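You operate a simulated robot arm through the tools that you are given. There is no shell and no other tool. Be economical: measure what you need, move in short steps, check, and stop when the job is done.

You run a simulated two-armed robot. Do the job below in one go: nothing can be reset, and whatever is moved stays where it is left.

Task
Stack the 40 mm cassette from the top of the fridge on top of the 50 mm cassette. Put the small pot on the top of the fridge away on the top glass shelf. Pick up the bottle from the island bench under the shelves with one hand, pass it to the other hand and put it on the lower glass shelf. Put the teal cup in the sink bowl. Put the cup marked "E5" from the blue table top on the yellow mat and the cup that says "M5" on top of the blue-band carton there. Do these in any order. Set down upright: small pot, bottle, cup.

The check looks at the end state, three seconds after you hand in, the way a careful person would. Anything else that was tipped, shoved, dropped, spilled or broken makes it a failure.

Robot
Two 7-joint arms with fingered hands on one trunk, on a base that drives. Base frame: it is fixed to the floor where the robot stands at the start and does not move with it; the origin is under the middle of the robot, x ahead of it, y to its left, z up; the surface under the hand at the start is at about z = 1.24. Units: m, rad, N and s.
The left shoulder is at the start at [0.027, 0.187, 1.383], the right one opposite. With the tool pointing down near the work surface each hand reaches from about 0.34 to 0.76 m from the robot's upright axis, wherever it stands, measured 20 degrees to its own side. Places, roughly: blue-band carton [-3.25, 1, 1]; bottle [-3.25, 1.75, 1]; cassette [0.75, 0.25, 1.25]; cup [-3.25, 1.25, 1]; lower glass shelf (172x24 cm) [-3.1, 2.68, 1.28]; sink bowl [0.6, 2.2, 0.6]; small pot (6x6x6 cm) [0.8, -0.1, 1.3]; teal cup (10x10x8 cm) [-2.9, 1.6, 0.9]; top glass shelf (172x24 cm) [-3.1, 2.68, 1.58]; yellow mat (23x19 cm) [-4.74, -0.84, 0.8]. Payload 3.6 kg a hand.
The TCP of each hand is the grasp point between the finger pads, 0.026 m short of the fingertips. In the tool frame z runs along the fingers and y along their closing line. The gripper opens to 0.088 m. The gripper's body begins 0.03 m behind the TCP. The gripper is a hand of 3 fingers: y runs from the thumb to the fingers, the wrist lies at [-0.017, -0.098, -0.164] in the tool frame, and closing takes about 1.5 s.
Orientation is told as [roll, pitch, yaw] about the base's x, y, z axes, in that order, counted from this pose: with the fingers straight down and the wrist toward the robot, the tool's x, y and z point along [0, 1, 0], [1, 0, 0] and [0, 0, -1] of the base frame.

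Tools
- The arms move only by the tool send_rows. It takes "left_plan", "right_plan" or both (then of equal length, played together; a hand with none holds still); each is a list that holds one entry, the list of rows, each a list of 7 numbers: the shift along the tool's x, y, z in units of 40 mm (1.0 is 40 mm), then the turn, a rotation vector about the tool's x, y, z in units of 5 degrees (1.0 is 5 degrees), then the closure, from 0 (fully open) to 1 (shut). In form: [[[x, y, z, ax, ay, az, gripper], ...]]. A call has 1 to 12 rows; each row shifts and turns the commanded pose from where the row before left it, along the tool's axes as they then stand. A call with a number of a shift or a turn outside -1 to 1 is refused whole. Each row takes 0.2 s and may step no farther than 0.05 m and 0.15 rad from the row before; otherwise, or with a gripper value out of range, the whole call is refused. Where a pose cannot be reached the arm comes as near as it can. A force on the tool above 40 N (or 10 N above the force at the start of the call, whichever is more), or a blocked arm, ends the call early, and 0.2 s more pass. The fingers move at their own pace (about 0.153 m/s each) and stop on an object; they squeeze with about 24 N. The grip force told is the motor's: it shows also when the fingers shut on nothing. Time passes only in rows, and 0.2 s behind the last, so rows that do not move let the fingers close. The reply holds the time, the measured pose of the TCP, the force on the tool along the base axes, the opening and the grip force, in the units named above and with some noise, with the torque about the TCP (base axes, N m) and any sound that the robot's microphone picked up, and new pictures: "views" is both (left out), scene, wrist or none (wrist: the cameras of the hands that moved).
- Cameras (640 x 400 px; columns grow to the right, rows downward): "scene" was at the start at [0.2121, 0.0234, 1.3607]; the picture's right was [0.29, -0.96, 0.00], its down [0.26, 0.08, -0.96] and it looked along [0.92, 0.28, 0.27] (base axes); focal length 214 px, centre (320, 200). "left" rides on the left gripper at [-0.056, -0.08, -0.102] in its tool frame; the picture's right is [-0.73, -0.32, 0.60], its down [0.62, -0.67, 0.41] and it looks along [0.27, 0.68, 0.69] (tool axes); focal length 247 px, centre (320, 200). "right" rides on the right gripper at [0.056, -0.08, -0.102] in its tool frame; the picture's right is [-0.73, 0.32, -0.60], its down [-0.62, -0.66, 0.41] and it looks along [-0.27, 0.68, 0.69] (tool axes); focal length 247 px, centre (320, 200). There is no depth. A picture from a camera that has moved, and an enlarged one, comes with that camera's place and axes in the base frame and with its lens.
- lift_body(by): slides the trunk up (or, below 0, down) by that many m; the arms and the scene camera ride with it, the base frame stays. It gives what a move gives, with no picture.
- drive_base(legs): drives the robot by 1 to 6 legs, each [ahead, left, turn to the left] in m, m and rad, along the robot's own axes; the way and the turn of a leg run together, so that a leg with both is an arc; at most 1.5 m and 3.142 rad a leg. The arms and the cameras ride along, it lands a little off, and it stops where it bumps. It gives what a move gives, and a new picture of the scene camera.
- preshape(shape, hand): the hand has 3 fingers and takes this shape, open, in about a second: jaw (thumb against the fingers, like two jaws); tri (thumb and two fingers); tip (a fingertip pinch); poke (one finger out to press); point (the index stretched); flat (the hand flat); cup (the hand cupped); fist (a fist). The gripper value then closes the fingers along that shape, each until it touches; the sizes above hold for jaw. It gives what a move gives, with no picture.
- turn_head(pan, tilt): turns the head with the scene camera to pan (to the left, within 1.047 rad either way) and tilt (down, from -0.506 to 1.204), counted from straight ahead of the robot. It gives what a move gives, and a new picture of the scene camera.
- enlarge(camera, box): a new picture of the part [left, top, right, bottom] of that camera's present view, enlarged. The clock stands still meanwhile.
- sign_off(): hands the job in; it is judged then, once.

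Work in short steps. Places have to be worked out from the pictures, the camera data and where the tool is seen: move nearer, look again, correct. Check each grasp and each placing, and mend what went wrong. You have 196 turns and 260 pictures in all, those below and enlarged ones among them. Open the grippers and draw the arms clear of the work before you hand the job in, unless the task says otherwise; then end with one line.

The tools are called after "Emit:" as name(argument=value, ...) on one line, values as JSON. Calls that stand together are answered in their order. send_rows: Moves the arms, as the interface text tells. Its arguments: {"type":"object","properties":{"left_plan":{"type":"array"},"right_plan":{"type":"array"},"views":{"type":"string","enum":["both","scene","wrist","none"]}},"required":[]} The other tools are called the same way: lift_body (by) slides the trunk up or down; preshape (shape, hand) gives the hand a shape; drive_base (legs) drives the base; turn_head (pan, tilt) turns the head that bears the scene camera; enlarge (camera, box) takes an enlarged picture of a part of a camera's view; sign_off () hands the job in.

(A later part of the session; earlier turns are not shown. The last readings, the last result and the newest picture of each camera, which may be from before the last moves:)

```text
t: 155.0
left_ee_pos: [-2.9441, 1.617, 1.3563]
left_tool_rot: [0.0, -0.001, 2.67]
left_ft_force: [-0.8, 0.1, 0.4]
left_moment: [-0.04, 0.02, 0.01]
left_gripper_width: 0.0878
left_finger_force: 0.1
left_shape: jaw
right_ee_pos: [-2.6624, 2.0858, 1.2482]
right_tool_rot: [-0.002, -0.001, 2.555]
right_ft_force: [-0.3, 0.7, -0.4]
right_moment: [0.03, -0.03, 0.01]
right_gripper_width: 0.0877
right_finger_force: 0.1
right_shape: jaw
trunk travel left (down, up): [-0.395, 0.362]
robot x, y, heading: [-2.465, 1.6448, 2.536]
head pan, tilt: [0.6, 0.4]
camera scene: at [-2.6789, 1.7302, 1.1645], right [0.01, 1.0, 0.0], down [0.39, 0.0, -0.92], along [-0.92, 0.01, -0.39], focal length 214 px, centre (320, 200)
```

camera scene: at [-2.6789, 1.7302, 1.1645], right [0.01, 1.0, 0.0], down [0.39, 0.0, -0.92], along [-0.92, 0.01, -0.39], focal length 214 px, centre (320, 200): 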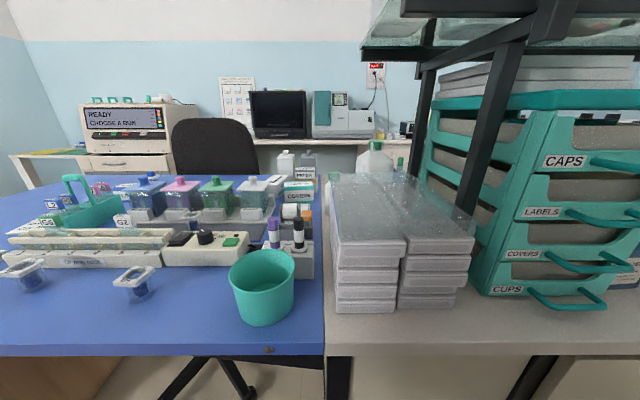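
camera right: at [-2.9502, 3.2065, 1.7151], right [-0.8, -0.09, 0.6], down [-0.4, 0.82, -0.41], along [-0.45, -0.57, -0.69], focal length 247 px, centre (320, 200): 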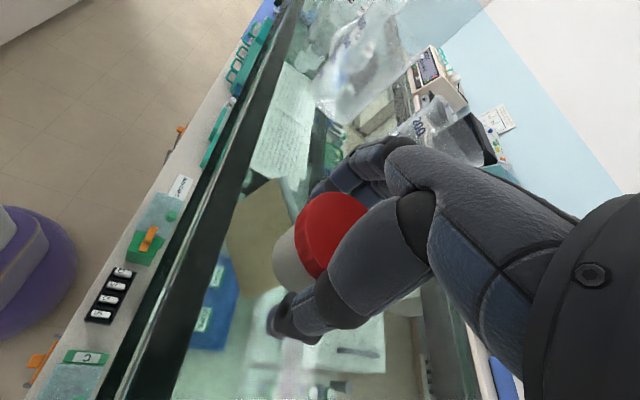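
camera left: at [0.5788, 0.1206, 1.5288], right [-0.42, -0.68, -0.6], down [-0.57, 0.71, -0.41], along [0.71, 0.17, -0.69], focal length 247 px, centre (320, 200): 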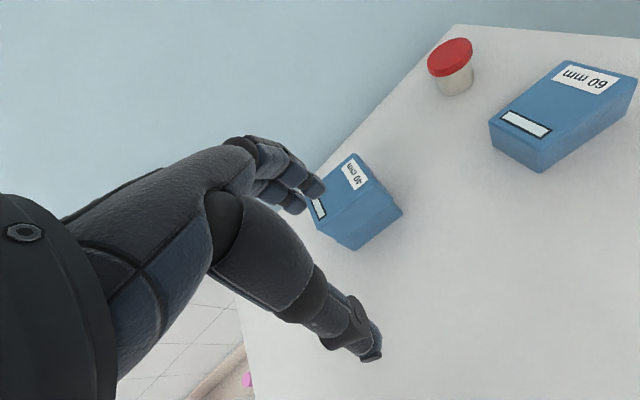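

The bottle is hidden behind the box stack (top at about 1.02). I look through the left wrist camera.

Emit:
enlarge(camera="left", box=[0, 0, 640, 400])

```text
1.00 times, centred on (320, 200) of left (not enlarged: the box is as wide or as high as the picture)
camera zoom: at [-2.847, 1.6299, 1.4581], right [0.62, 0.51, -0.6], down [0.31, -0.86, -0.41], along [-0.72, 0.07, -0.69], focal length 247 px, centre (320, 200)
```

zoom: 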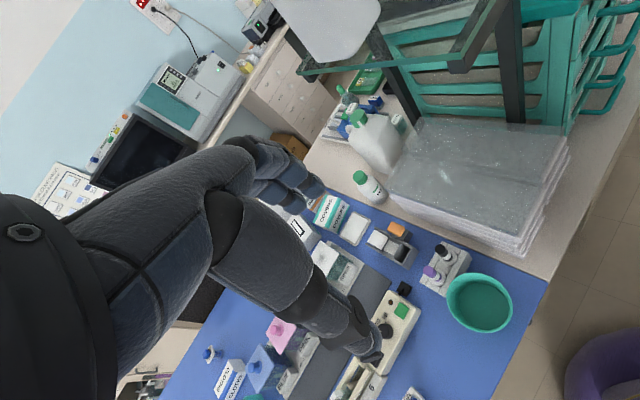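

From the wrist camera the bottle's cap is at (−3.228, 1.765), with the stack's corner 8 cm nearer me. To reach comfortably I move the left hand aside to the left, then turn the base a bit more right.

Emit:
send_rows(left_plan=[[[0.93, -0.47, 0, 0, 0, 0, 0], [0.93, -0.47, 0, 0, 0, 0, 0], [0.93, -0.47, 0, 0, 0, 0, 0], [0.93, -0.47, 0, 0, 0, 0, 0]]], views="none")

Emit:
drive_base(legs=[[0, 0, -0.34]])

```text
t: 156.0
left_ee_pos: [-2.9448, 1.45, 1.3556]
left_tool_rot: [0.0, -0.002, 2.667]
left_ft_force: [0.6, 0.4, -0.1]
left_moment: [0.0, 0.03, 0.02]
left_gripper_width: 0.0879
left_finger_force: 0.0
left_shape: jaw
right_ee_pos: [-2.6622, 2.0863, 1.2484]
right_tool_rot: [-0.003, -0.002, 2.557]
right_ft_force: [-0.6, -0.1, -0.3]
right_moment: [0.02, -0.01, 0.01]
right_gripper_width: 0.0877
right_finger_force: 0.1
right_shape: jaw
trunk travel left (down, up): [-0.395, 0.362]
robot x, y, heading: [-2.4673, 1.6472, 2.533]
head pan, tilt: [0.6, 0.4]
```

```text
t: 157.4
left_ee_pos: [-2.9835, 1.6251, 1.3565]
left_tool_rot: [0.0, -0.004, 2.321]
left_ft_force: [0.6, 0.4, -0.2]
left_moment: [0.04, -0.03, 0.01]
left_gripper_width: 0.0879
left_finger_force: 0.1
left_shape: jaw
right_ee_pos: [-2.5005, 2.1267, 1.2481]
right_tool_rot: [-0.003, 0.0, 2.209]
right_ft_force: [-0.6, 0.4, 0.3]
right_moment: [-0.01, 0.02, 0.0]
right_gripper_width: 0.0876
right_finger_force: 0.0
right_shape: jaw
trunk travel left (down, up): [-0.395, 0.362]
robot x, y, heading: [-2.469, 1.6491, 2.188]
head pan, tilt: [0.6, 0.4]
camera scene: at [-2.638, 1.7972, 1.1645], right [0.35, 0.94, 0.0], down [0.37, -0.13, -0.92], along [-0.86, 0.32, -0.39], focal length 214 px, centre (320, 200)
```

scene: 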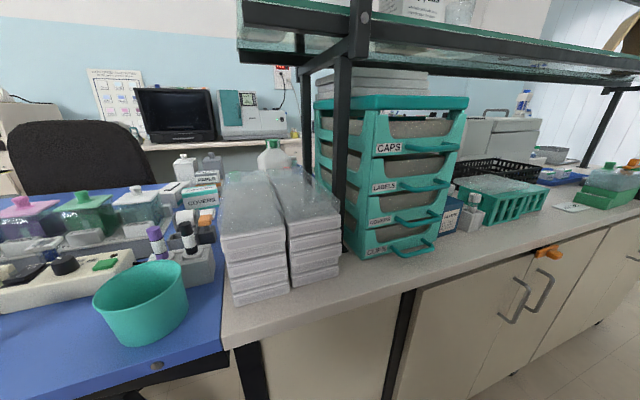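

I rotate to yaw 2.5 and carry the open hand above the bottle at z≈1.15.

Emit:
send_rows(left_plan=[[[0, 0, 0, 0, 0, -1, 0], [0, 0, 0, 0, 0, -1, 0], [0.09, 0.75, 0.4, 0, 0, 0, 0], [0.09, 0.75, 0.4, 0, 0, 0, 0], [0.09, 0.75, 0.5, 0, 0, 0, 0], [0.09, 0.75, 0.5, 0, 0, 0, 0.1], [0.09, 0.75, 0.6, 0, 0, 0, 0.2], [0.09, 0.75, 0.6, 0, 0, 0, 0.2], [0.09, 0.75, 0.6, 0, 0, 0, 0.2], [0.09, 0.75, 0.6, 0, 0, 0, 0.2], [0.09, 0.75, 0.6, 0, 0, 0, 0.2], [0, 0, 0, 0, 0, 0, 0.2]]], views="both")

```text
t: 160.1
left_ee_pos: [-3.224, 1.773, 1.1642]
left_tool_rot: [-0.002, -0.004, 2.494]
left_ft_force: [0.2, -0.2, 0.3]
left_moment: [0.04, 0.03, 0.04]
left_gripper_width: 0.0706
left_finger_force: 0.2
left_shape: jaw
left hand out of reach, approached as far as the arm can: row 2
right_ee_pos: [-2.4993, 2.1261, 1.2482]
right_tool_rot: [-0.003, -0.003, 2.21]
right_ft_force: [0.3, -0.3, -0.5]
right_moment: [-0.01, 0.02, 0.03]
right_gripper_width: 0.0876
right_finger_force: 0.1
right_shape: jaw
trunk travel left (down, up): [-0.395, 0.362]
robot x, y, heading: [-2.4676, 1.6506, 2.19]
head pan, tilt: [0.6, 0.4]
camera scene: at [-2.6377, 1.7966, 1.1647], right [0.35, 0.94, 0.0], down [0.36, -0.13, -0.92], along [-0.86, 0.32, -0.39], focal length 214 px, centre (320, 200)
camera left: at [-3.1265, 1.7699, 1.2669], right [0.69, 0.4, -0.6], down [0.16, -0.9, -0.41], along [-0.7, 0.19, -0.68], focal length 247 px, centre (320, 200)
```

scene: 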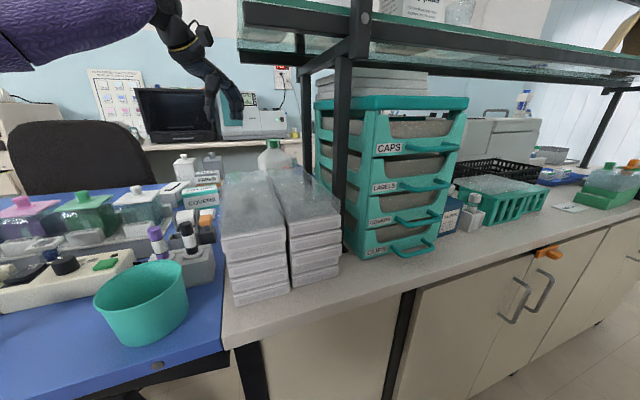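
left: 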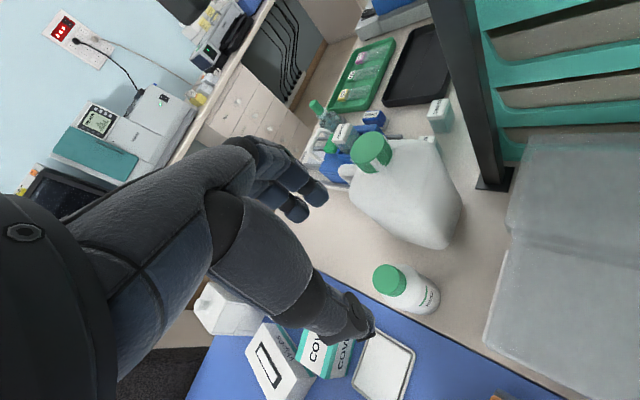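

The cap is at (−3.238, 1.772), top at about 1.01. I centre over it and descend so the fingertips straddle the neck, with the opening at 0.07.

Emit:
send_rows(left_plan=[[[0.23, 0.27, 0.3, 0, 0, 0, 0.2], [0, 0, 0.7, 0, 0, 0, 0.2], [0, 0, 0.7, 0, 0, 0, 0.2], [0, 0, 0.7, 0, 0, 0, 0.2], [0, 0, 0.5, 0, 0, 0, 0.2], [0, 0, 0, 0, 0, 0, 0.2]]], views="wrist")

```text
t: 161.4
left_ee_pos: [-3.2371, 1.771, 1.0471]
left_tool_rot: [-0.002, -0.003, 2.494]
left_ft_force: [0.0, 0.7, -0.3]
left_moment: [0.0, -0.01, 0.01]
left_gripper_width: 0.0706
left_finger_force: 0.1
left_shape: jaw
right_ee_pos: [-2.5019, 2.1265, 1.2488]
right_tool_rot: [-0.003, -0.003, 2.212]
right_ft_force: [0.4, 0.4, -0.1]
right_moment: [0.02, 0.0, 0.0]
right_gripper_width: 0.0877
right_finger_force: 0.0
right_shape: jaw
trunk travel left (down, up): [-0.395, 0.362]
robot x, y, heading: [-2.4666, 1.6516, 2.183]
head pan, tilt: [0.6, 0.4]
camera left: at [-3.1392, 1.7675, 1.1496], right [0.7, 0.4, -0.6], down [0.16, -0.9, -0.41], along [-0.7, 0.2, -0.69], focal length 247 px, centre (320, 200)
```

left: 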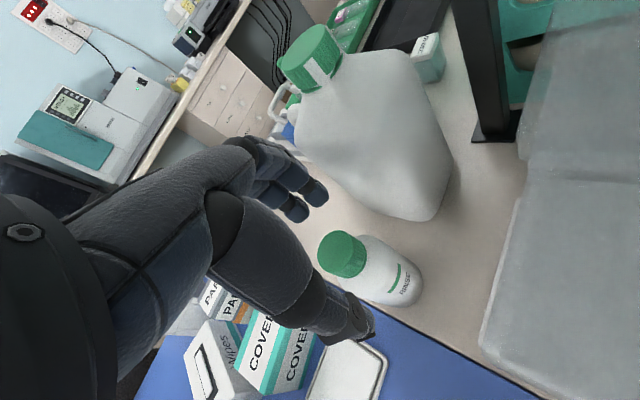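

The cap is exactly centred, its top at about 1.012. I go down 46 mm and close.

Emit:
send_rows(left_plan=[[[0, 0, 0.5, 0, 0, 0, 0.2], [0, 0, 0.5, 0, 0, 0, 0.2], [0, 0, 0.15, 0, 0, 0, 0.2], [0, 0, 0, 0, 0, 0, 0.5], [0, 0, 0, 0, 0, 0, 1], [0, 0, 0, 0, 0, 0, 1], [0, 0, 0, 0, 0, 0, 1], [0, 0, 0, 0, 0, 0, 1], [0, 0, 0, 0, 0, 0, 1], [0, 0, 0, 0, 0, 0, 1]]], views="wrist")

```text
t: 163.7
left_ee_pos: [-3.2376, 1.7711, 1.0011]
left_tool_rot: [-0.002, -0.002, 2.496]
left_ft_force: [-0.6, 0.3, 0.0]
left_moment: [-0.03, 0.12, -0.02]
left_gripper_width: 0.0186
left_finger_force: 23.9
left_shape: jaw
right_ee_pos: [-2.5005, 2.1264, 1.2491]
right_tool_rot: [-0.003, -0.002, 2.211]
right_ft_force: [0.0, 0.6, -0.2]
right_moment: [0.01, 0.01, -0.01]
right_gripper_width: 0.0877
right_finger_force: 0.1
right_shape: jaw
trunk travel left (down, up): [-0.395, 0.362]
robot x, y, heading: [-2.469, 1.6483, 2.189]
head pan, tilt: [0.6, 0.4]
camera left: at [-3.1397, 1.7689, 1.103], right [0.7, 0.4, -0.6], down [0.16, -0.9, -0.41], along [-0.7, 0.19, -0.69], focal length 247 px, centre (320, 200)
```

left: 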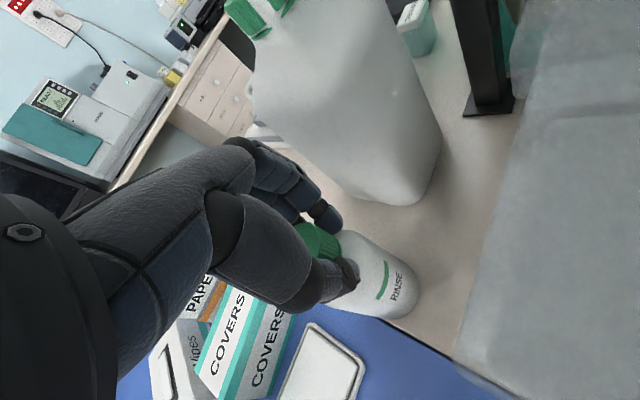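

The cap is gripped; the label reads "RINSE". I lift gently and check that it holds.

Emit:
send_rows(left_plan=[[[0, 0, -0.2, 0, 0, 0, 1], [0, 0, -0.3, 0, 0, 0, 1], [0, 0, -0.5, 0, 0, 0, 1], [0, 0, -0.7, 0, 0, 0, 1], [0, 0, 0, 0, 0, 0, 1]]], views="wrist")

```text
t: 164.8
left_ee_pos: [-3.2379, 1.7723, 1.0681]
left_tool_rot: [-0.002, -0.002, 2.495]
left_ft_force: [0.8, 0.1, -1.1]
left_moment: [-0.01, 0.01, 0.01]
left_gripper_width: 0.0184
left_finger_force: 24.0
left_shape: jaw
right_ee_pos: [-2.5017, 2.1266, 1.2483]
right_tool_rot: [-0.002, -0.004, 2.21]
right_ft_force: [0.6, 0.0, -0.5]
right_moment: [0.0, -0.02, 0.0]
right_gripper_width: 0.0878
right_finger_force: 0.1
right_shape: jaw
trunk travel left (down, up): [-0.395, 0.362]
robot x, y, heading: [-2.4682, 1.647, 2.189]
head pan, tilt: [0.6, 0.4]
camera left: at [-3.1387, 1.7692, 1.1703], right [0.7, 0.4, -0.6], down [0.16, -0.9, -0.41], along [-0.7, 0.19, -0.69], focal length 247 px, centre (320, 200)
```

left: 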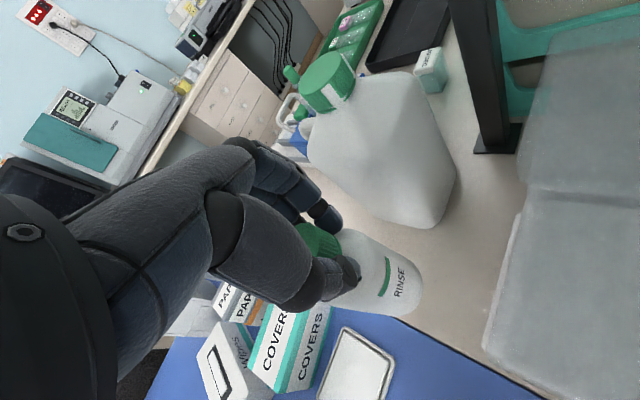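

The bottle is held. I raise it to clear the stack, retreat toward the robot, away from the shelf end, and then turn the base back and reverse into the aisle.

Emit:
send_rows(left_plan=[[[0, 0, -0.9, 0, 0, 0, 1], [0, 0, -0.9, 0, 0, 0, 1], [0, -0.3, -0.9, 0, 0, 0, 1], [0, -0.8, -0.5, 0, 0, 0, 1], [0, -0.9, 0, 0, 0, 0, 1], [0, -0.9, 0, 0, 0, 0, 1], [0, -0.9, 0, 0, 0, 0, 1], [0, -0.9, 0, 0, 0, 0, 1], [0, -0.9, 0, 0, 0, 0, 1], [0, -0.5, 0, 0, 0, 0, 1], [0, 0, 0, 0, 0, 0, 1]]], views="none")

Emit:
drive_base(legs=[[0, 0, 0.95], [-0.1, 0, 0]])

Emit:
turn_head(pan=0.2, tilt=0.3)

```text
t: 167.2
left_ee_pos: [-3.0434, 1.6231, 1.1948]
left_tool_rot: [-0.002, -0.002, 2.495]
left_ft_force: [1.0, 0.4, -1.6]
left_moment: [0.01, 0.0, 0.02]
left_gripper_width: 0.0183
left_finger_force: 24.0
left_shape: jaw
right_ee_pos: [-2.5016, 2.1278, 1.2479]
right_tool_rot: [-0.002, -0.001, 2.209]
right_ft_force: [-0.3, -0.5, 0.7]
right_moment: [-0.03, 0.02, 0.0]
right_gripper_width: 0.0876
right_finger_force: 0.1
right_shape: jaw
trunk travel left (down, up): [-0.395, 0.362]
robot x, y, heading: [-2.4707, 1.6474, 2.186]
head pan, tilt: [0.6, 0.4]
```

```text
t: 170.8
left_ee_pos: [-2.6812, 1.1661, 1.1955]
left_tool_rot: [-0.002, -0.003, -2.835]
left_ft_force: [0.7, 0.2, -2.3]
left_moment: [-0.02, 0.03, -0.03]
left_gripper_width: 0.0184
left_finger_force: 23.8
left_shape: jaw
right_ee_pos: [-2.7771, 1.8988, 1.249]
right_tool_rot: [-0.002, -0.002, -3.122]
right_ft_force: [-0.2, 0.8, 0.0]
right_moment: [0.0, -0.02, -0.02]
right_gripper_width: 0.0878
right_finger_force: 0.0
right_shape: jaw
trunk travel left (down, up): [-0.395, 0.362]
robot x, y, heading: [-2.3685, 1.6457, 3.138]
head pan, tilt: [0.6, 0.4]
camera scene: at [-2.5879, 1.5947, 1.1648], right [-0.56, 0.83, 0.0], down [0.32, 0.22, -0.92], along [-0.76, -0.52, -0.39], focal length 214 px, centre (320, 200)
```

scene: 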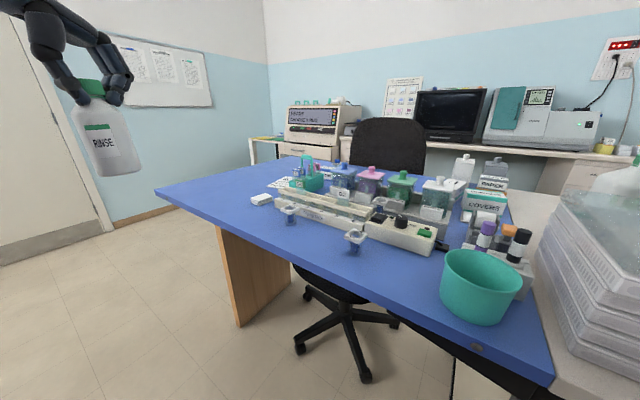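

```text
t: 171.7
left_ee_pos: [-2.6824, 1.1668, 1.1949]
left_tool_rot: [-0.001, -0.002, -2.834]
left_ft_force: [-1.0, -0.6, -2.0]
left_moment: [0.02, 0.0, 0.03]
left_gripper_width: 0.0181
left_finger_force: 24.3
left_shape: jaw
right_ee_pos: [-2.7785, 1.8981, 1.2482]
right_tool_rot: [-0.004, -0.001, -3.121]
right_ft_force: [0.1, -0.5, -0.6]
right_moment: [-0.04, -0.01, -0.01]
right_gripper_width: 0.0877
right_finger_force: 0.0
right_shape: jaw
trunk travel left (down, up): [-0.395, 0.362]
robot x, y, heading: [-2.3682, 1.6456, 3.137]
head pan, tilt: [0.201, 0.3]
camera scene: at [-2.6042, 1.6284, 1.1738], right [-0.2, 0.98, 0.0], down [0.29, 0.06, -0.96], along [-0.94, -0.19, -0.3], focal length 214 px, centre (320, 200)
```

scene: 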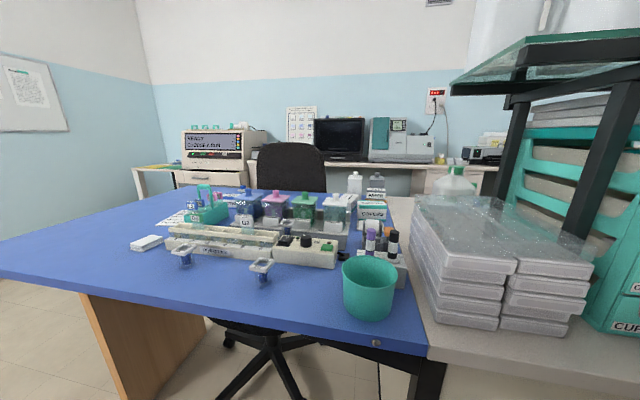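

The bottle hangs well in the left hand, its white body free. I bring it toward the front centre, and at the same time roll the right hand so its fingers will point left, horizontally.

Emit:
send_rows(left_plan=[[[0, 0, 0, 0, 0, 0.9, 1], [0, 0, 0, 0, 0, 0.9, 1], [0, 0, 0, 0, 0, 0.9, 1], [0, 0, 0, 0, 0, 0.8, 1], [-0.7, 0.37, 0, 0, 0, 0, 1], [-0.7, 0.37, 0, 0, 0, 0, 1], [-0.7, 0.37, 0, 0, 0, 0, 1], [-0.7, 0.37, 0, 0, 0, 0, 1], [-0.7, 0.37, 0, 0, 0, 0, 1], [-0.7, 0.37, 0, 0, 0, 0, 1], [-0.7, 0.37, 0, 0, 0, 0, 1], [-0.7, 0.37, 0, 0, 0, 0, 1]]], right_plan=[[[0, 0, 0, 0, 1, 0, 0], [0, 0, 0, 0, 1, 0, 0], [0, 0, 0, 0, 1, 0, 0], [0, 0, 0, 0, 1, 0, 0], [0, 0, 0, 0, 1, 0, 0], [0, 0, 0, 0, 1, 0, 0], [0, 0, 0, 0, 1, 0, 0], [0, 0, 0, 0, 1, 0, 0], [0, 0, 0, 0, 1, 0, 0], [0, 0, 0, 0, 1, 0, 0], [0, 0, 0, 0, 1, 0, 0], [0, 0, 0, 0, 1, 0, 0]]], views="scene")

```text
t: 174.3
left_ee_pos: [-2.8023, 1.3911, 1.1958]
left_tool_rot: [0.0, 0.0, -3.14]
left_ft_force: [-0.1, -0.4, -2.0]
left_moment: [0.05, 0.01, 0.04]
left_gripper_width: 0.0182
left_finger_force: 24.2
left_shape: jaw
right_ee_pos: [-2.7786, 1.9001, 1.2487]
right_tool_rot: [1.047, -0.002, -3.12]
right_ft_force: [-0.6, 0.3, 0.6]
right_moment: [0.0, 0.0, 0.02]
right_gripper_width: 0.088
right_finger_force: 0.1
right_shape: jaw
trunk travel left (down, up): [-0.395, 0.362]
robot x, y, heading: [-2.3705, 1.648, 3.142]
head pan, tilt: [0.201, 0.3]
camera scene: at [-2.6051, 1.6298, 1.1736], right [-0.2, 0.98, 0.0], down [0.29, 0.06, -0.96], along [-0.94, -0.19, -0.3], focal length 214 px, centre (320, 200)
```

scene: 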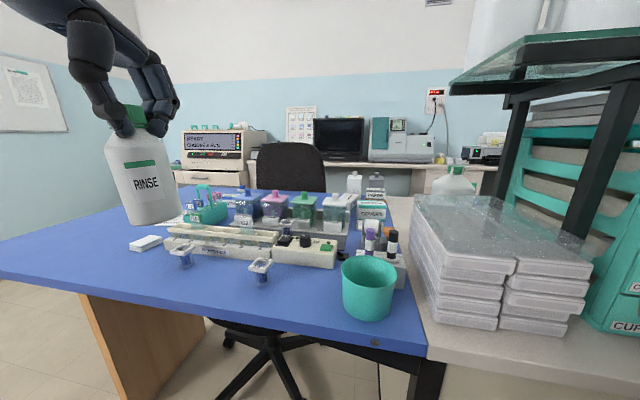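

I bring the bottle to y≈1.58 and finish rolling the right hand to 80°, moving it to a pre-grasp point beside the bottle's body.

Emit:
send_rows(left_plan=[[[-0.6, 0, 0, 0, 0, 0, 1], [-0.6, 0, 0, 0, 0, 0, 1], [-0.6, 0, 0, 0, 0, 0, 1], [-0.6, 0, 0, 0, 0, 0, 1], [-0.6, 0, 0, 0, 0, 0, 1], [-0.6, 0, 0, 0, 0, 0, 1], [-0.6, 0, 0, 0, 0, 0, 1], [-0.55, 0, 0, 0, 0, 0, 1], [0, 0, 0, 0, 0, 0, 1], [0, 0, 0, 0, 0, 0, 1], [0, 0, 0, 0, 0, 0, 1]]], right_plan=[[[0, 0, 0, 0, 1, 0, 0], [0, 0, 0, 0, 1, 0, 0], [0, 0, 0, 0, 1, 0, 0], [0, 0, 0, 0, 1, 0, 0], [-0.2, 0.1, 0.71, 0, 0, 0, 0], [-0.2, 0.1, 0.71, 0, 0, 0, 0], [-0.2, 0.1, 0.71, 0, 0, 0, 0], [-0.2, 0.1, 0.71, 0, 0, 0, 0], [-0.2, 0.1, 0.71, 0, 0, 0, 0], [-0.2, 0.1, 0.71, 0, 0, 0, 0], [0, 0, 0, 0, 0, 0, 0]]], views="both")

```text
t: 176.7
left_ee_pos: [-2.8027, 1.5457, 1.197]
left_tool_rot: [0.001, -0.005, -3.14]
left_ft_force: [0.7, -0.8, -1.4]
left_moment: [0.0, 0.02, 0.0]
left_gripper_width: 0.0181
left_finger_force: 24.2
left_shape: jaw
left hand out of reach, approached as far as the arm can: row 7, 8
right_ee_pos: [-2.8005, 1.737, 1.1723]
right_tool_rot: [1.393, -0.002, -3.12]
right_ft_force: [0.9, -0.1, 0.1]
right_moment: [0.06, 0.02, 0.03]
right_gripper_width: 0.0879
right_finger_force: 0.1
right_shape: jaw
trunk travel left (down, up): [-0.395, 0.362]
robot x, y, heading: [-2.3734, 1.6487, 3.14]
head pan, tilt: [0.201, 0.3]
camera scene: at [-2.6044, 1.6289, 1.1738], right [-0.2, 0.98, 0.0], down [0.29, 0.06, -0.96], along [-0.94, -0.19, -0.3], focal length 214 px, centre (320, 200)
camera right: at [-2.721, 1.829, 1.2467], right [-0.33, 0.71, -0.62], down [0.67, -0.28, -0.69], along [-0.66, -0.64, -0.38], focal length 247 px, centre (320, 200)
camera left: at [-2.7229, 1.602, 1.2987], right [0.32, 0.74, -0.6], down [0.67, -0.62, -0.41], along [-0.68, -0.27, -0.69], focal length 247 px, centre (320, 200)
```

scene: 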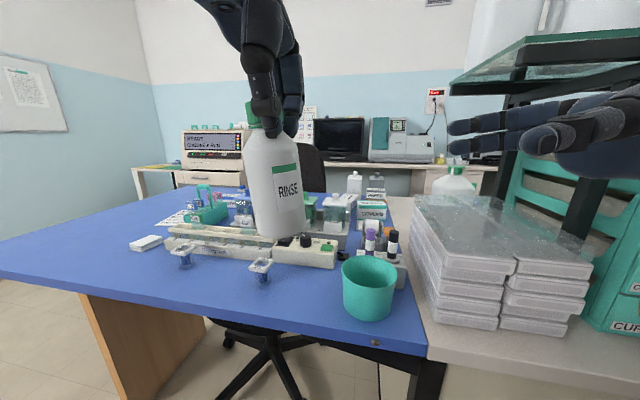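
right: 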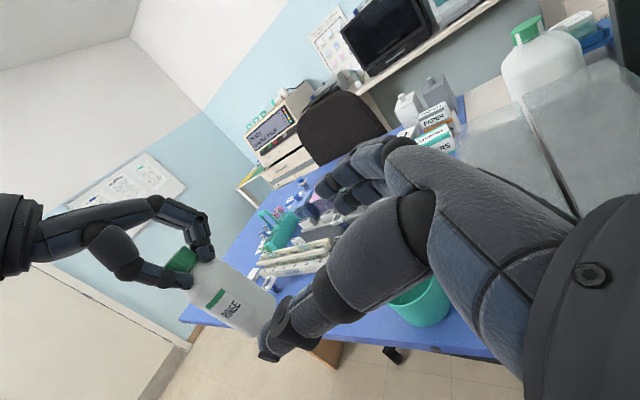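
left: 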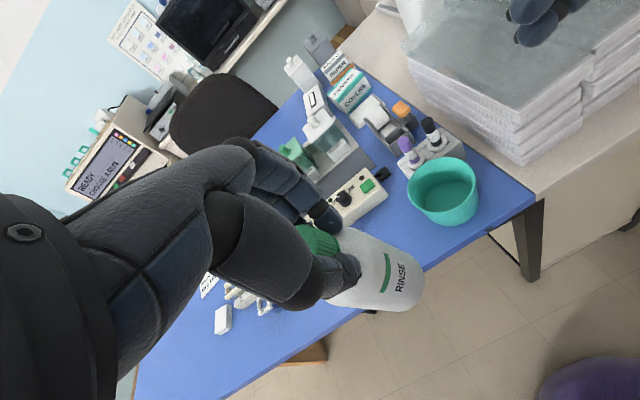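

The bottle is at (−2.803, 1.546), bottom at about 1.096. I approach with the right hand along its pointing direction most of the way, then look.

Emit:
send_rows(right_plan=[[[0, 0.05, 0.7, 0, 0, 0, 0], [0, 0, 0.7, 0, 0, 0, 0], [0, 0, 0.7, 0, 0, 0, 0], [0, 0, 0.7, 0, 0, 0, 0], [0, 0, 0, 0, 0, 0, 0]]], views="both")

```text
t: 177.9
left_ee_pos: [-2.803, 1.5446, 1.1956]
left_tool_rot: [-0.001, -0.004, -3.141]
left_ft_force: [0.6, -0.6, -1.0]
left_moment: [-0.01, 0.01, -0.01]
left_gripper_width: 0.0178
left_finger_force: 24.4
left_shape: jaw
right_ee_pos: [-2.8001, 1.6261, 1.1536]
right_tool_rot: [1.395, -0.002, -3.12]
right_ft_force: [0.1, -0.3, 0.8]
right_moment: [0.0, -0.02, 0.03]
right_gripper_width: 0.0879
right_finger_force: 0.0
right_shape: jaw
trunk travel left (down, up): [-0.395, 0.362]
robot x, y, heading: [-2.3685, 1.646, 3.144]
head pan, tilt: [0.201, 0.3]
camera scene: at [-2.6045, 1.629, 1.1738], right [-0.2, 0.98, 0.0], down [0.29, 0.06, -0.96], along [-0.94, -0.19, -0.3], focal length 214 px, centre (320, 200)
camera right: at [-2.7191, 1.7187, 1.2272], right [-0.33, 0.71, -0.62], down [0.67, -0.28, -0.69], along [-0.66, -0.64, -0.38], focal length 247 px, centre (320, 200)
```

scene: 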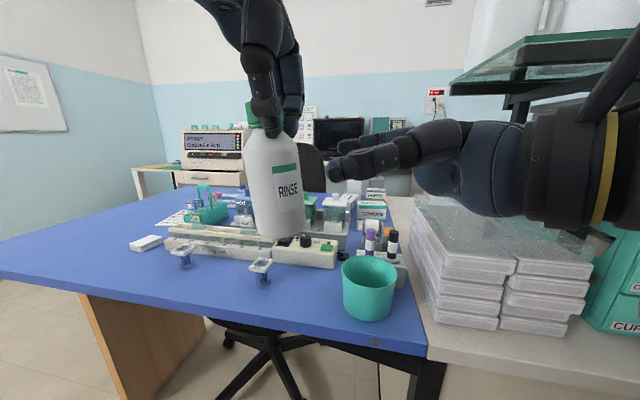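
right: 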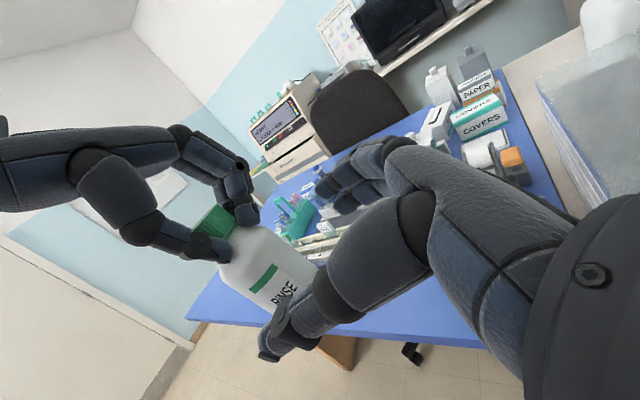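

Aligned well below the left fingers. I advance the last 8 cm and close the right hand.

Emit:
send_rows(right_plan=[[[0, 0.05, 0.7, 0, 0, 0, 0], [0, 0, 0.7, 0, 0, 0, 0], [0, 0, 0.6, 0, 0, 0, 0], [0, 0, 0, 0, 0, 0, 0]]], views="scene")

```text
t: 178.9
left_ee_pos: [-2.8023, 1.5456, 1.1962]
left_tool_rot: [0.0, -0.005, -3.141]
left_ft_force: [0.1, -0.5, -1.3]
left_moment: [0.01, 0.02, -0.01]
left_gripper_width: 0.0179
left_finger_force: 24.3
left_shape: jaw
right_ee_pos: [-2.7996, 1.5493, 1.1371]
right_tool_rot: [1.392, -0.002, -3.12]
right_ft_force: [-0.6, 0.3, 0.6]
right_moment: [-0.01, -0.01, 0.01]
right_gripper_width: 0.0879
right_finger_force: 0.1
right_shape: jaw
trunk travel left (down, up): [-0.395, 0.362]
robot x, y, heading: [-2.3724, 1.6471, 3.14]
head pan, tilt: [0.201, 0.3]
camera scene: at [-2.6045, 1.6289, 1.1738], right [-0.2, 0.98, 0.0], down [0.29, 0.06, -0.96], along [-0.94, -0.19, -0.3], focal length 214 px, centre (320, 200)
```

scene: 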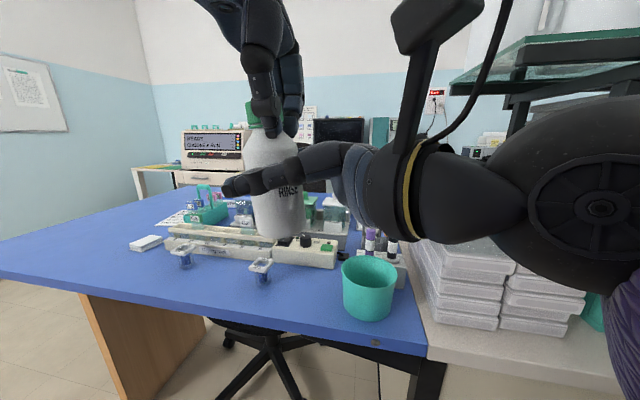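

The hands are clear of each other. I close the right hand on the body while the left keeps holding.

Emit:
send_rows(right_plan=[[[0, 0.05, 0, 0, 0, 0, 0.5], [0, 0, 0, 0, 0, 0, 1], [0, 0, 0, 0, 0, 0, 1], [0, 0, 0, 0, 0, 0, 1], [0, 0, 0, 0, 0, 0, 1], [0, 0, 0, 0, 0, 0, 1], [0, 0, 0, 0, 0, 0, 1], [0, 0, 0, 0, 0, 0, 1]]], views="both")

```text
t: 180.7
left_ee_pos: [-2.8034, 1.5444, 1.1956]
left_tool_rot: [0.0, -0.002, -3.139]
left_ft_force: [1.3, 2.7, -0.1]
left_moment: [0.1, -0.13, 0.0]
left_gripper_width: 0.018
left_finger_force: 24.1
left_shape: jaw
right_ee_pos: [-2.8006, 1.5505, 1.1381]
right_tool_rot: [1.392, -0.002, -3.12]
right_ft_force: [-0.7, -1.8, 0.1]
right_moment: [0.0, 0.06, 0.03]
right_gripper_width: 0.0401
right_finger_force: 24.6
right_shape: jaw
trunk travel left (down, up): [-0.395, 0.362]
robot x, y, heading: [-2.366, 1.6482, 3.143]
head pan, tilt: [0.201, 0.3]
camera scene: at [-2.6045, 1.6285, 1.1737], right [-0.2, 0.98, 0.0], down [0.29, 0.06, -0.96], along [-0.94, -0.19, -0.3], focal length 214 px, centre (320, 200)
camera right: at [-2.7216, 1.6409, 1.2121], right [-0.33, 0.71, -0.62], down [0.67, -0.28, -0.69], along [-0.66, -0.64, -0.38], focal length 247 px, centre (320, 200)
```

scene: 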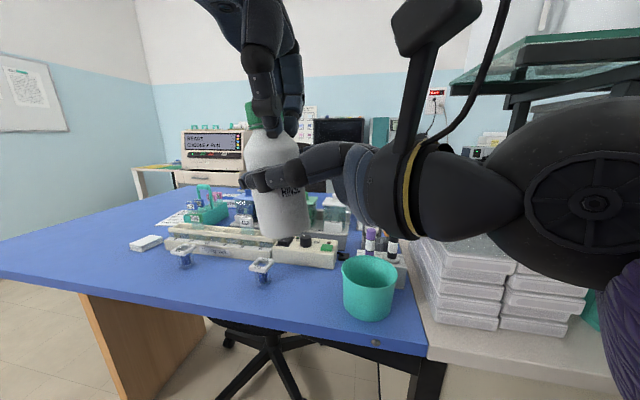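
right: 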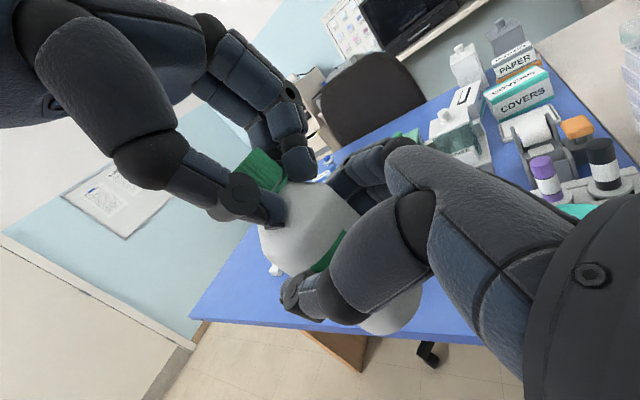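

The right hand grips the body (0.040, 24 N). I open the left hand and lift it straight up and away.

Emit:
send_rows(left_plan=[[[0, 0, 0, 0, 0, 0, 0.6], [0, 0, 0, 0, 0, 0, 0.2], [0, 0, 0, 0, 0, 0, 0.1], [0, 0, 0, 0, 0, 0, 0.1], [0, 0, 0, 0, 0, 0, 0.1], [0, 0, -0.4, 0, 0, 0, 0.1], [0, 0, -0.5, 0, 0, 0, 0.1], [0.2, 0, -0.5, 0, 0, 0, 0.1], [0.8, 0, -0.2, 0, 0, 0, 0.1], [0.9, 0, 0, 0, 0, 0, 0], [0.9, 0, 0, 0, 0, 0, 0], [0.9, 0, 0, 0, 0, 0, 0]]], views="scene")

```text
t: 183.3
left_ee_pos: [-2.8008, 1.3959, 1.2597]
left_tool_rot: [-0.001, -0.003, -3.142]
left_ft_force: [-0.6, 0.4, -0.6]
left_moment: [0.01, 0.0, -0.01]
left_gripper_width: 0.0878
left_finger_force: 0.1
left_shape: jaw
right_ee_pos: [-2.8014, 1.5473, 1.1381]
right_tool_rot: [1.392, 0.0, -3.121]
right_ft_force: [0.6, -0.8, -0.3]
right_moment: [0.0, 0.0, -0.02]
right_gripper_width: 0.0403
right_finger_force: 24.5
right_shape: jaw
trunk travel left (down, up): [-0.395, 0.362]
robot x, y, heading: [-2.3707, 1.6474, 3.137]
head pan, tilt: [0.201, 0.3]
camera scene: at [-2.6041, 1.6278, 1.1738], right [-0.2, 0.98, 0.0], down [0.29, 0.06, -0.96], along [-0.94, -0.19, -0.3], focal length 214 px, centre (320, 200)
```

scene: 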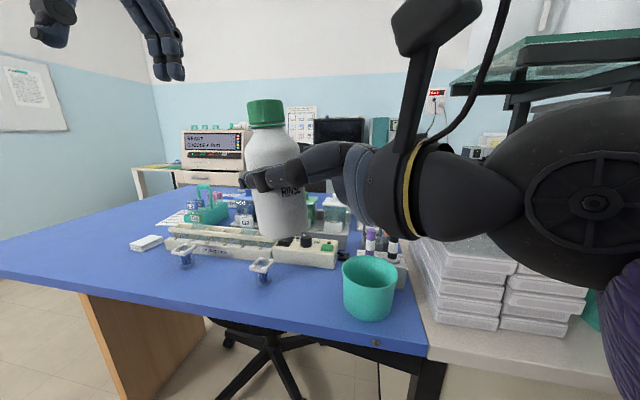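

The hand-over is done. I raise the trunk 0.22 m and strafe right along the bench to y≈2.27 with the bottle well clear of the shelf edge.

Emit:
lift_body(by=0.23)

Emit:
drive_base(legs=[[0, -0.62, 0]])

Emit:
turn_head(pan=0.0, tilt=0.25)

```text
t: 185.7
left_ee_pos: [-2.8013, 1.3972, 1.489]
left_tool_rot: [0.0, -0.001, -3.14]
left_ft_force: [0.7, -0.4, -0.2]
left_moment: [-0.01, 0.0, 0.01]
left_gripper_width: 0.0875
left_finger_force: 0.0
left_shape: jaw
right_ee_pos: [-2.8009, 1.5494, 1.3676]
right_tool_rot: [1.393, -0.002, -3.12]
right_ft_force: [1.1, 0.6, -1.5]
right_moment: [0.03, 0.0, 0.01]
right_gripper_width: 0.0401
right_finger_force: 23.8
right_shape: jaw
trunk travel left (down, up): [-0.625, 0.132]
robot x, y, heading: [-2.3679, 1.6511, 3.137]
head pan, tilt: [0.201, 0.3]
```

```text
t: 189.2
left_ee_pos: [-2.8011, 2.0304, 1.4896]
left_tool_rot: [-0.001, -0.005, 3.134]
left_ft_force: [0.8, 0.5, 0.5]
left_moment: [-0.01, -0.01, -0.01]
left_gripper_width: 0.0876
left_finger_force: 0.2
left_shape: jaw
right_ee_pos: [-2.7988, 2.1835, 1.3678]
right_tool_rot: [1.395, -0.001, -3.13]
right_ft_force: [0.0, -0.1, -1.7]
right_moment: [0.01, 0.01, 0.03]
right_gripper_width: 0.0403
right_finger_force: 24.0
right_shape: jaw
trunk travel left (down, up): [-0.625, 0.132]
robot x, y, heading: [-2.3668, 2.2747, 3.135]
head pan, tilt: [0.201, 0.3]
camera scene: at [-2.5884, 2.2599, 1.4117], right [-0.19, 0.98, 0.0], down [0.29, 0.06, -0.96], along [-0.94, -0.18, -0.3], focal length 214 px, centre (320, 200)
```

scene: 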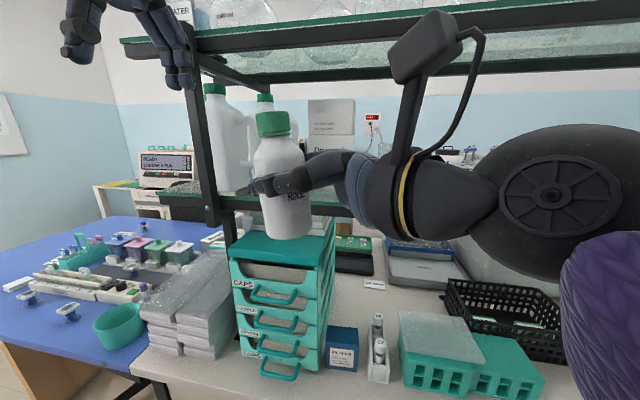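

```text
t: 190.0
left_ee_pos: [-2.8001, 2.0309, 1.4906]
left_tool_rot: [0.002, -0.003, 3.134]
left_ft_force: [-0.5, 1.0, -0.7]
left_moment: [-0.03, -0.02, -0.01]
left_gripper_width: 0.0876
left_finger_force: 0.0
left_shape: jaw
right_ee_pos: [-2.7997, 2.1833, 1.3673]
right_tool_rot: [1.394, -0.003, -3.13]
right_ft_force: [1.1, -0.6, -1.3]
right_moment: [0.08, -0.01, -0.01]
right_gripper_width: 0.0401
right_finger_force: 24.2
right_shape: jaw
trunk travel left (down, up): [-0.625, 0.132]
robot x, y, heading: [-2.3649, 2.2775, 3.129]
head pan, tilt: [0.0, 0.25]
camera scene: at [-2.5901, 2.2786, 1.4164], right [0.01, 1.0, 0.0], down [0.25, 0.0, -0.97], along [-0.97, 0.01, -0.25], focal length 214 px, centre (320, 200)
```

scene: 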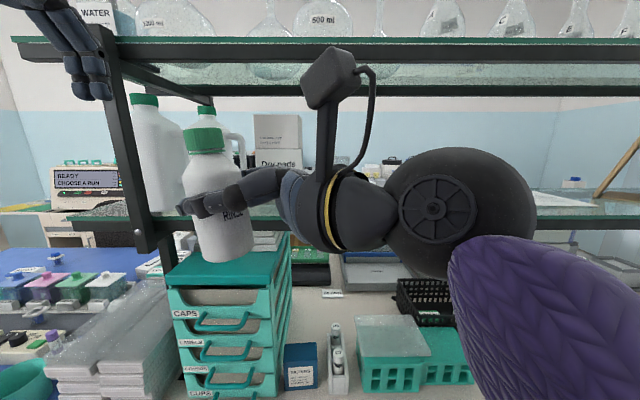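

Bottle height is right (bottom at about 1.325, shelf at 1.28). I first shift right to y≈2.27, then move straight in to x≈−3.02, between the jug and the cup.

Emit:
send_rows(right_plan=[[[-0.127, 0, -0.713, 0, 0, 0, 1], [-0.127, 0, -0.713, 0, 0, 0, 1], [-0.127, 0, -0.713, 0, 0, 0, 1], [0, 0.75, 0, 0, 0, 0, 1], [0, 0.75, 0, 0, 0, 0, 1], [0, 0.75, 0, 0, 0, 0, 1], [0, 0.75, 0, 0, 0, 0, 1], [0, 0, 0, 0, 0, 0, 1]]], views="both")

```text
t: 191.8
left_ee_pos: [-2.7994, 2.0304, 1.4895]
left_tool_rot: [-0.002, -0.003, 3.134]
left_ft_force: [0.7, -0.8, -0.7]
left_moment: [-0.01, 0.03, -0.04]
left_gripper_width: 0.0875
left_finger_force: 0.1
left_shape: jaw
right_ee_pos: [-2.9186, 2.2697, 1.3669]
right_tool_rot: [1.395, -0.005, -3.129]
right_ft_force: [0.3, 1.0, -1.7]
right_moment: [-0.03, 0.01, 0.0]
right_gripper_width: 0.04
right_finger_force: 23.9
right_shape: jaw
trunk travel left (down, up): [-0.625, 0.132]
robot x, y, heading: [-2.3648, 2.2766, 3.131]
head pan, tilt: [0.0, 0.25]
camera scene: at [-2.5894, 2.2787, 1.4165], right [0.01, 1.0, 0.0], down [0.25, 0.0, -0.97], along [-0.97, 0.01, -0.25], focal length 214 px, centre (320, 200)
camera right: at [-2.838, 2.3598, 1.4424], right [-0.33, 0.71, -0.62], down [0.67, -0.29, -0.69], along [-0.67, -0.64, -0.38], focal length 247 px, centre (320, 200)
```

scene: 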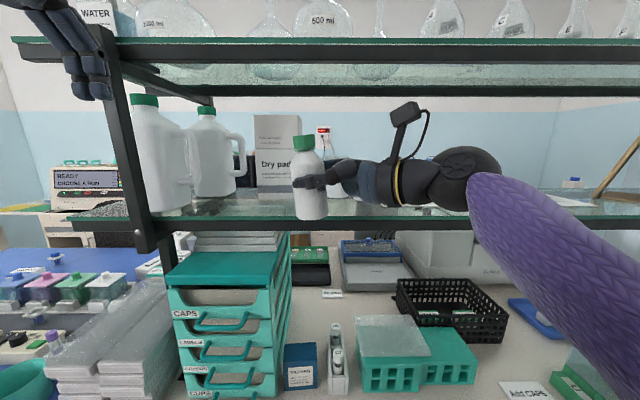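
right: 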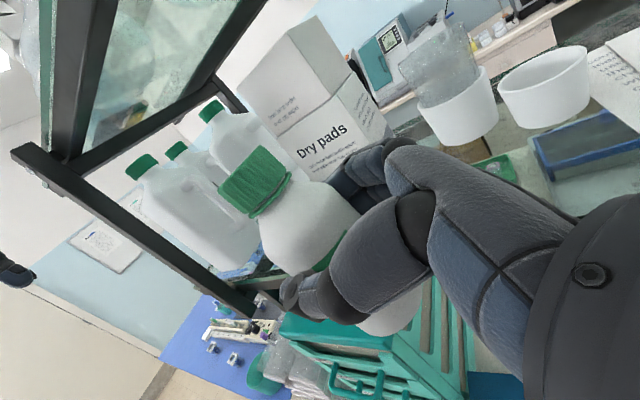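

On track. I move 10 cm further in and look again.

Emit:
send_rows(right_plan=[[[0, 0.65, 0, 0, 0, 0, 1], [0, 0.65, 0, 0, 0, 0, 1], [0, 0.65, 0, 0, 0, 0, 1], [0, 0.6, 0, 0, 0, 0, 1], [0, 0, 0, 0, 0, 0, 1]]], views="both")

```text
t: 193.0
left_ee_pos: [-2.7997, 2.0307, 1.4884]
left_tool_rot: [0.001, -0.004, 3.135]
left_ft_force: [0.3, 0.5, -0.1]
left_moment: [-0.03, -0.02, 0.0]
left_gripper_width: 0.088
left_finger_force: 0.0
left_shape: jaw
right_ee_pos: [-3.0223, 2.2672, 1.3695]
right_tool_rot: [1.394, -0.003, -3.128]
right_ft_force: [0.7, 0.7, -1.5]
right_moment: [-0.04, 0.04, -0.03]
right_gripper_width: 0.0401
right_finger_force: 24.3
right_shape: jaw
trunk travel left (down, up): [-0.625, 0.132]
robot x, y, heading: [-2.3634, 2.274, 3.13]
head pan, tilt: [0.0, 0.25]
camera scene: at [-2.5896, 2.2788, 1.4165], right [0.01, 1.0, 0.0], down [0.25, 0.0, -0.97], along [-0.97, 0.01, -0.25], focal length 214 px, centre (320, 200)
camera right: at [-2.942, 2.3576, 1.444], right [-0.33, 0.71, -0.62], down [0.67, -0.29, -0.69], along [-0.67, -0.64, -0.38], focal length 247 px, centre (320, 200)
```

scene: 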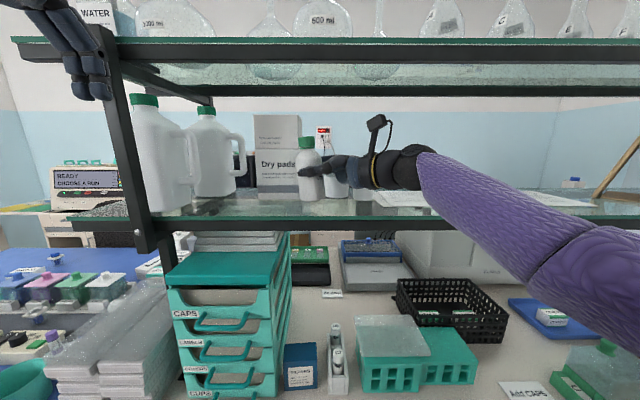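
right: 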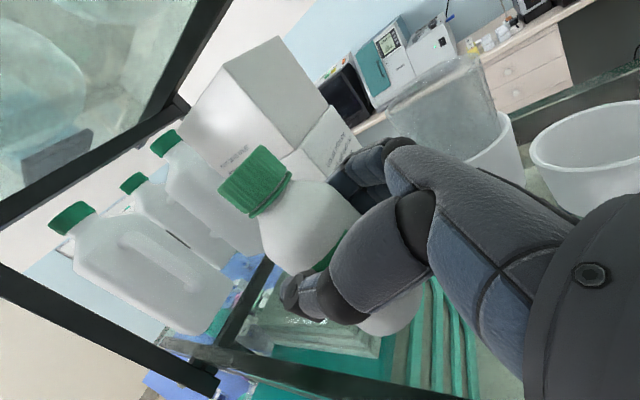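

I enlarge to check clearances around the hand before lowering.

Emit:
enlarge(camera="scene", box=[230, 100, 430, 240])

```text
2.86 times, centred on (330, 170) of scene
camera zoom: at [-2.5896, 2.2788, 1.4165], right [0.01, 1.0, 0.0], down [0.25, 0.0, -0.97], along [-0.97, 0.01, -0.25], focal length 613 px, centre (291, 286)
```

zoom: 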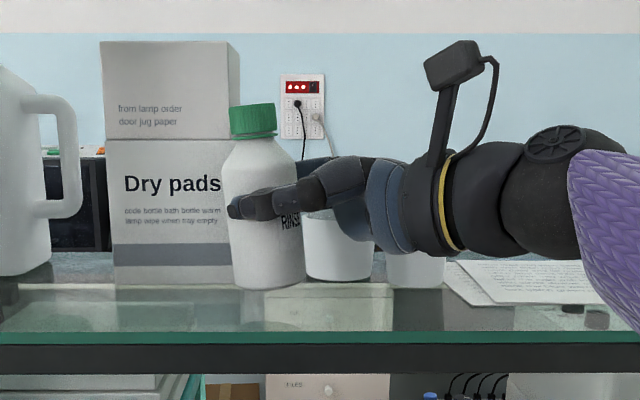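

The bottle's bottom shows at about z=1.31, a bit lower than I assumed. I lower in small steps and watch force and picture.

Emit:
send_rows(right_plan=[[[-0.25, 0, 0.04, 0, 0, 0, 1], [-0.2, 0, 0.035, 0, 0, 0, 1], [0, 0, 0, 0, 0, 0, 1]]], views="none")

Emit:
enlarge(camera="scene", box=[280, 130, 400, 230])

```text
t: 193.8
left_ee_pos: [-2.7992, 2.0296, 1.4911]
left_tool_rot: [0.0, -0.002, 3.136]
left_ft_force: [-0.8, -0.2, -0.2]
left_moment: [0.02, -0.01, -0.01]
left_gripper_width: 0.0877
left_finger_force: 0.0
left_shape: jaw
right_ee_pos: [-3.023, 2.2671, 1.3525]
right_tool_rot: [1.395, -0.006, -3.131]
right_ft_force: [-2.1, 0.7, 6.7]
right_moment: [-0.15, 0.14, -0.02]
right_gripper_width: 0.0404
right_finger_force: 24.0
right_shape: jaw
trunk travel left (down, up): [-0.625, 0.132]
robot x, y, heading: [-2.3635, 2.2768, 3.134]
head pan, tilt: [0.0, 0.25]
```

```text
4.00 times, centred on (340, 180) of scene
camera zoom: at [-2.5899, 2.2785, 1.4165], right [0.01, 1.0, 0.0], down [0.25, 0.0, -0.97], along [-0.97, 0.01, -0.25], focal length 858 px, centre (240, 280)
```

zoom: 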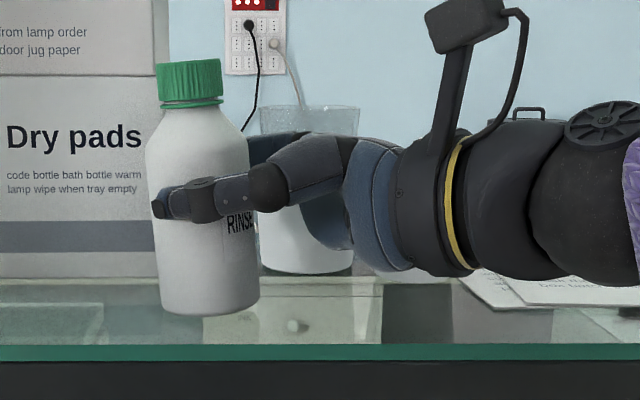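

The force shows contact and the shelf surface fits z≈1.294; the bottle stands upright on the glass. I ease the pressure slightly and open the fingers a little.

Emit:
send_rows(right_plan=[[[0.06, 0, 0, 0, 0, 0, 1], [0, 0, 0, 0, 0, 0, 0.5], [0, 0, 0, 0, 0, 0, 0.4], [0, 0, 0, 0, 0, 0, 0.33], [0, 0, 0, 0, 0, 0, 0.33], [0, 0, 0, 0, 0, 0, 0.33]]], views="none")

Emit:
enlarge(camera="scene", box=[280, 130, 400, 230])

Emit:
enlarge(camera="right", box=[100, 60, 560, 360])

```text
t: 195.2
left_ee_pos: [-2.8002, 2.0296, 1.49]
left_tool_rot: [0.0, -0.003, 3.135]
left_ft_force: [0.1, 0.3, 0.8]
left_moment: [-0.03, -0.01, 0.0]
left_gripper_width: 0.0878
left_finger_force: 0.1
left_shape: jaw
right_ee_pos: [-3.0223, 2.2667, 1.353]
right_tool_rot: [1.393, -0.004, -3.13]
right_ft_force: [0.0, -0.2, 0.2]
right_moment: [-0.02, -0.03, -0.03]
right_gripper_width: 0.0583
right_finger_force: 0.1
right_shape: jaw
trunk travel left (down, up): [-0.625, 0.132]
robot x, y, heading: [-2.3664, 2.2761, 3.132]
head pan, tilt: [0.0, 0.25]
```

```text
4.00 times, centred on (340, 180) of scene
camera zoom: at [-2.5901, 2.2784, 1.4164], right [0.01, 1.0, 0.0], down [0.25, 0.0, -0.97], along [-0.97, 0.01, -0.25], focal length 858 px, centre (240, 280)
```

zoom: 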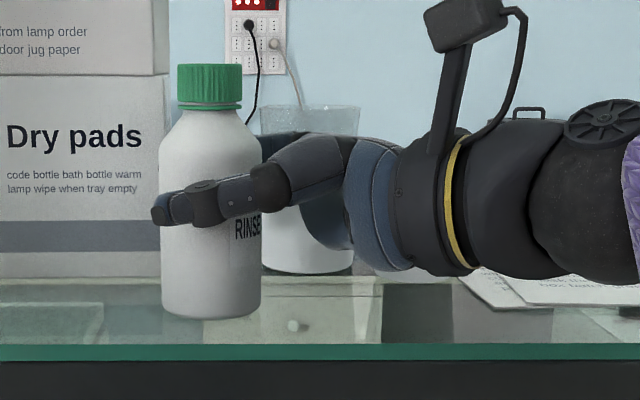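

```text
1.33 times, centred on (330, 210) of right
camera zoom: at [-2.9426, 2.3576, 1.4271], right [-0.33, 0.72, -0.62], down [0.67, -0.29, -0.69], along [-0.67, -0.64, -0.38], focal length 329 px, centre (307, 187)
```

zoom: 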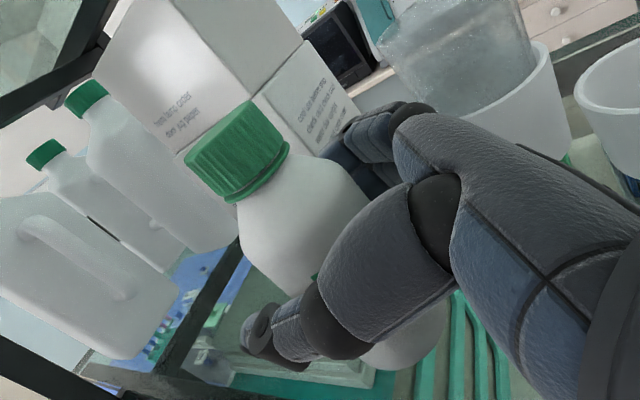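

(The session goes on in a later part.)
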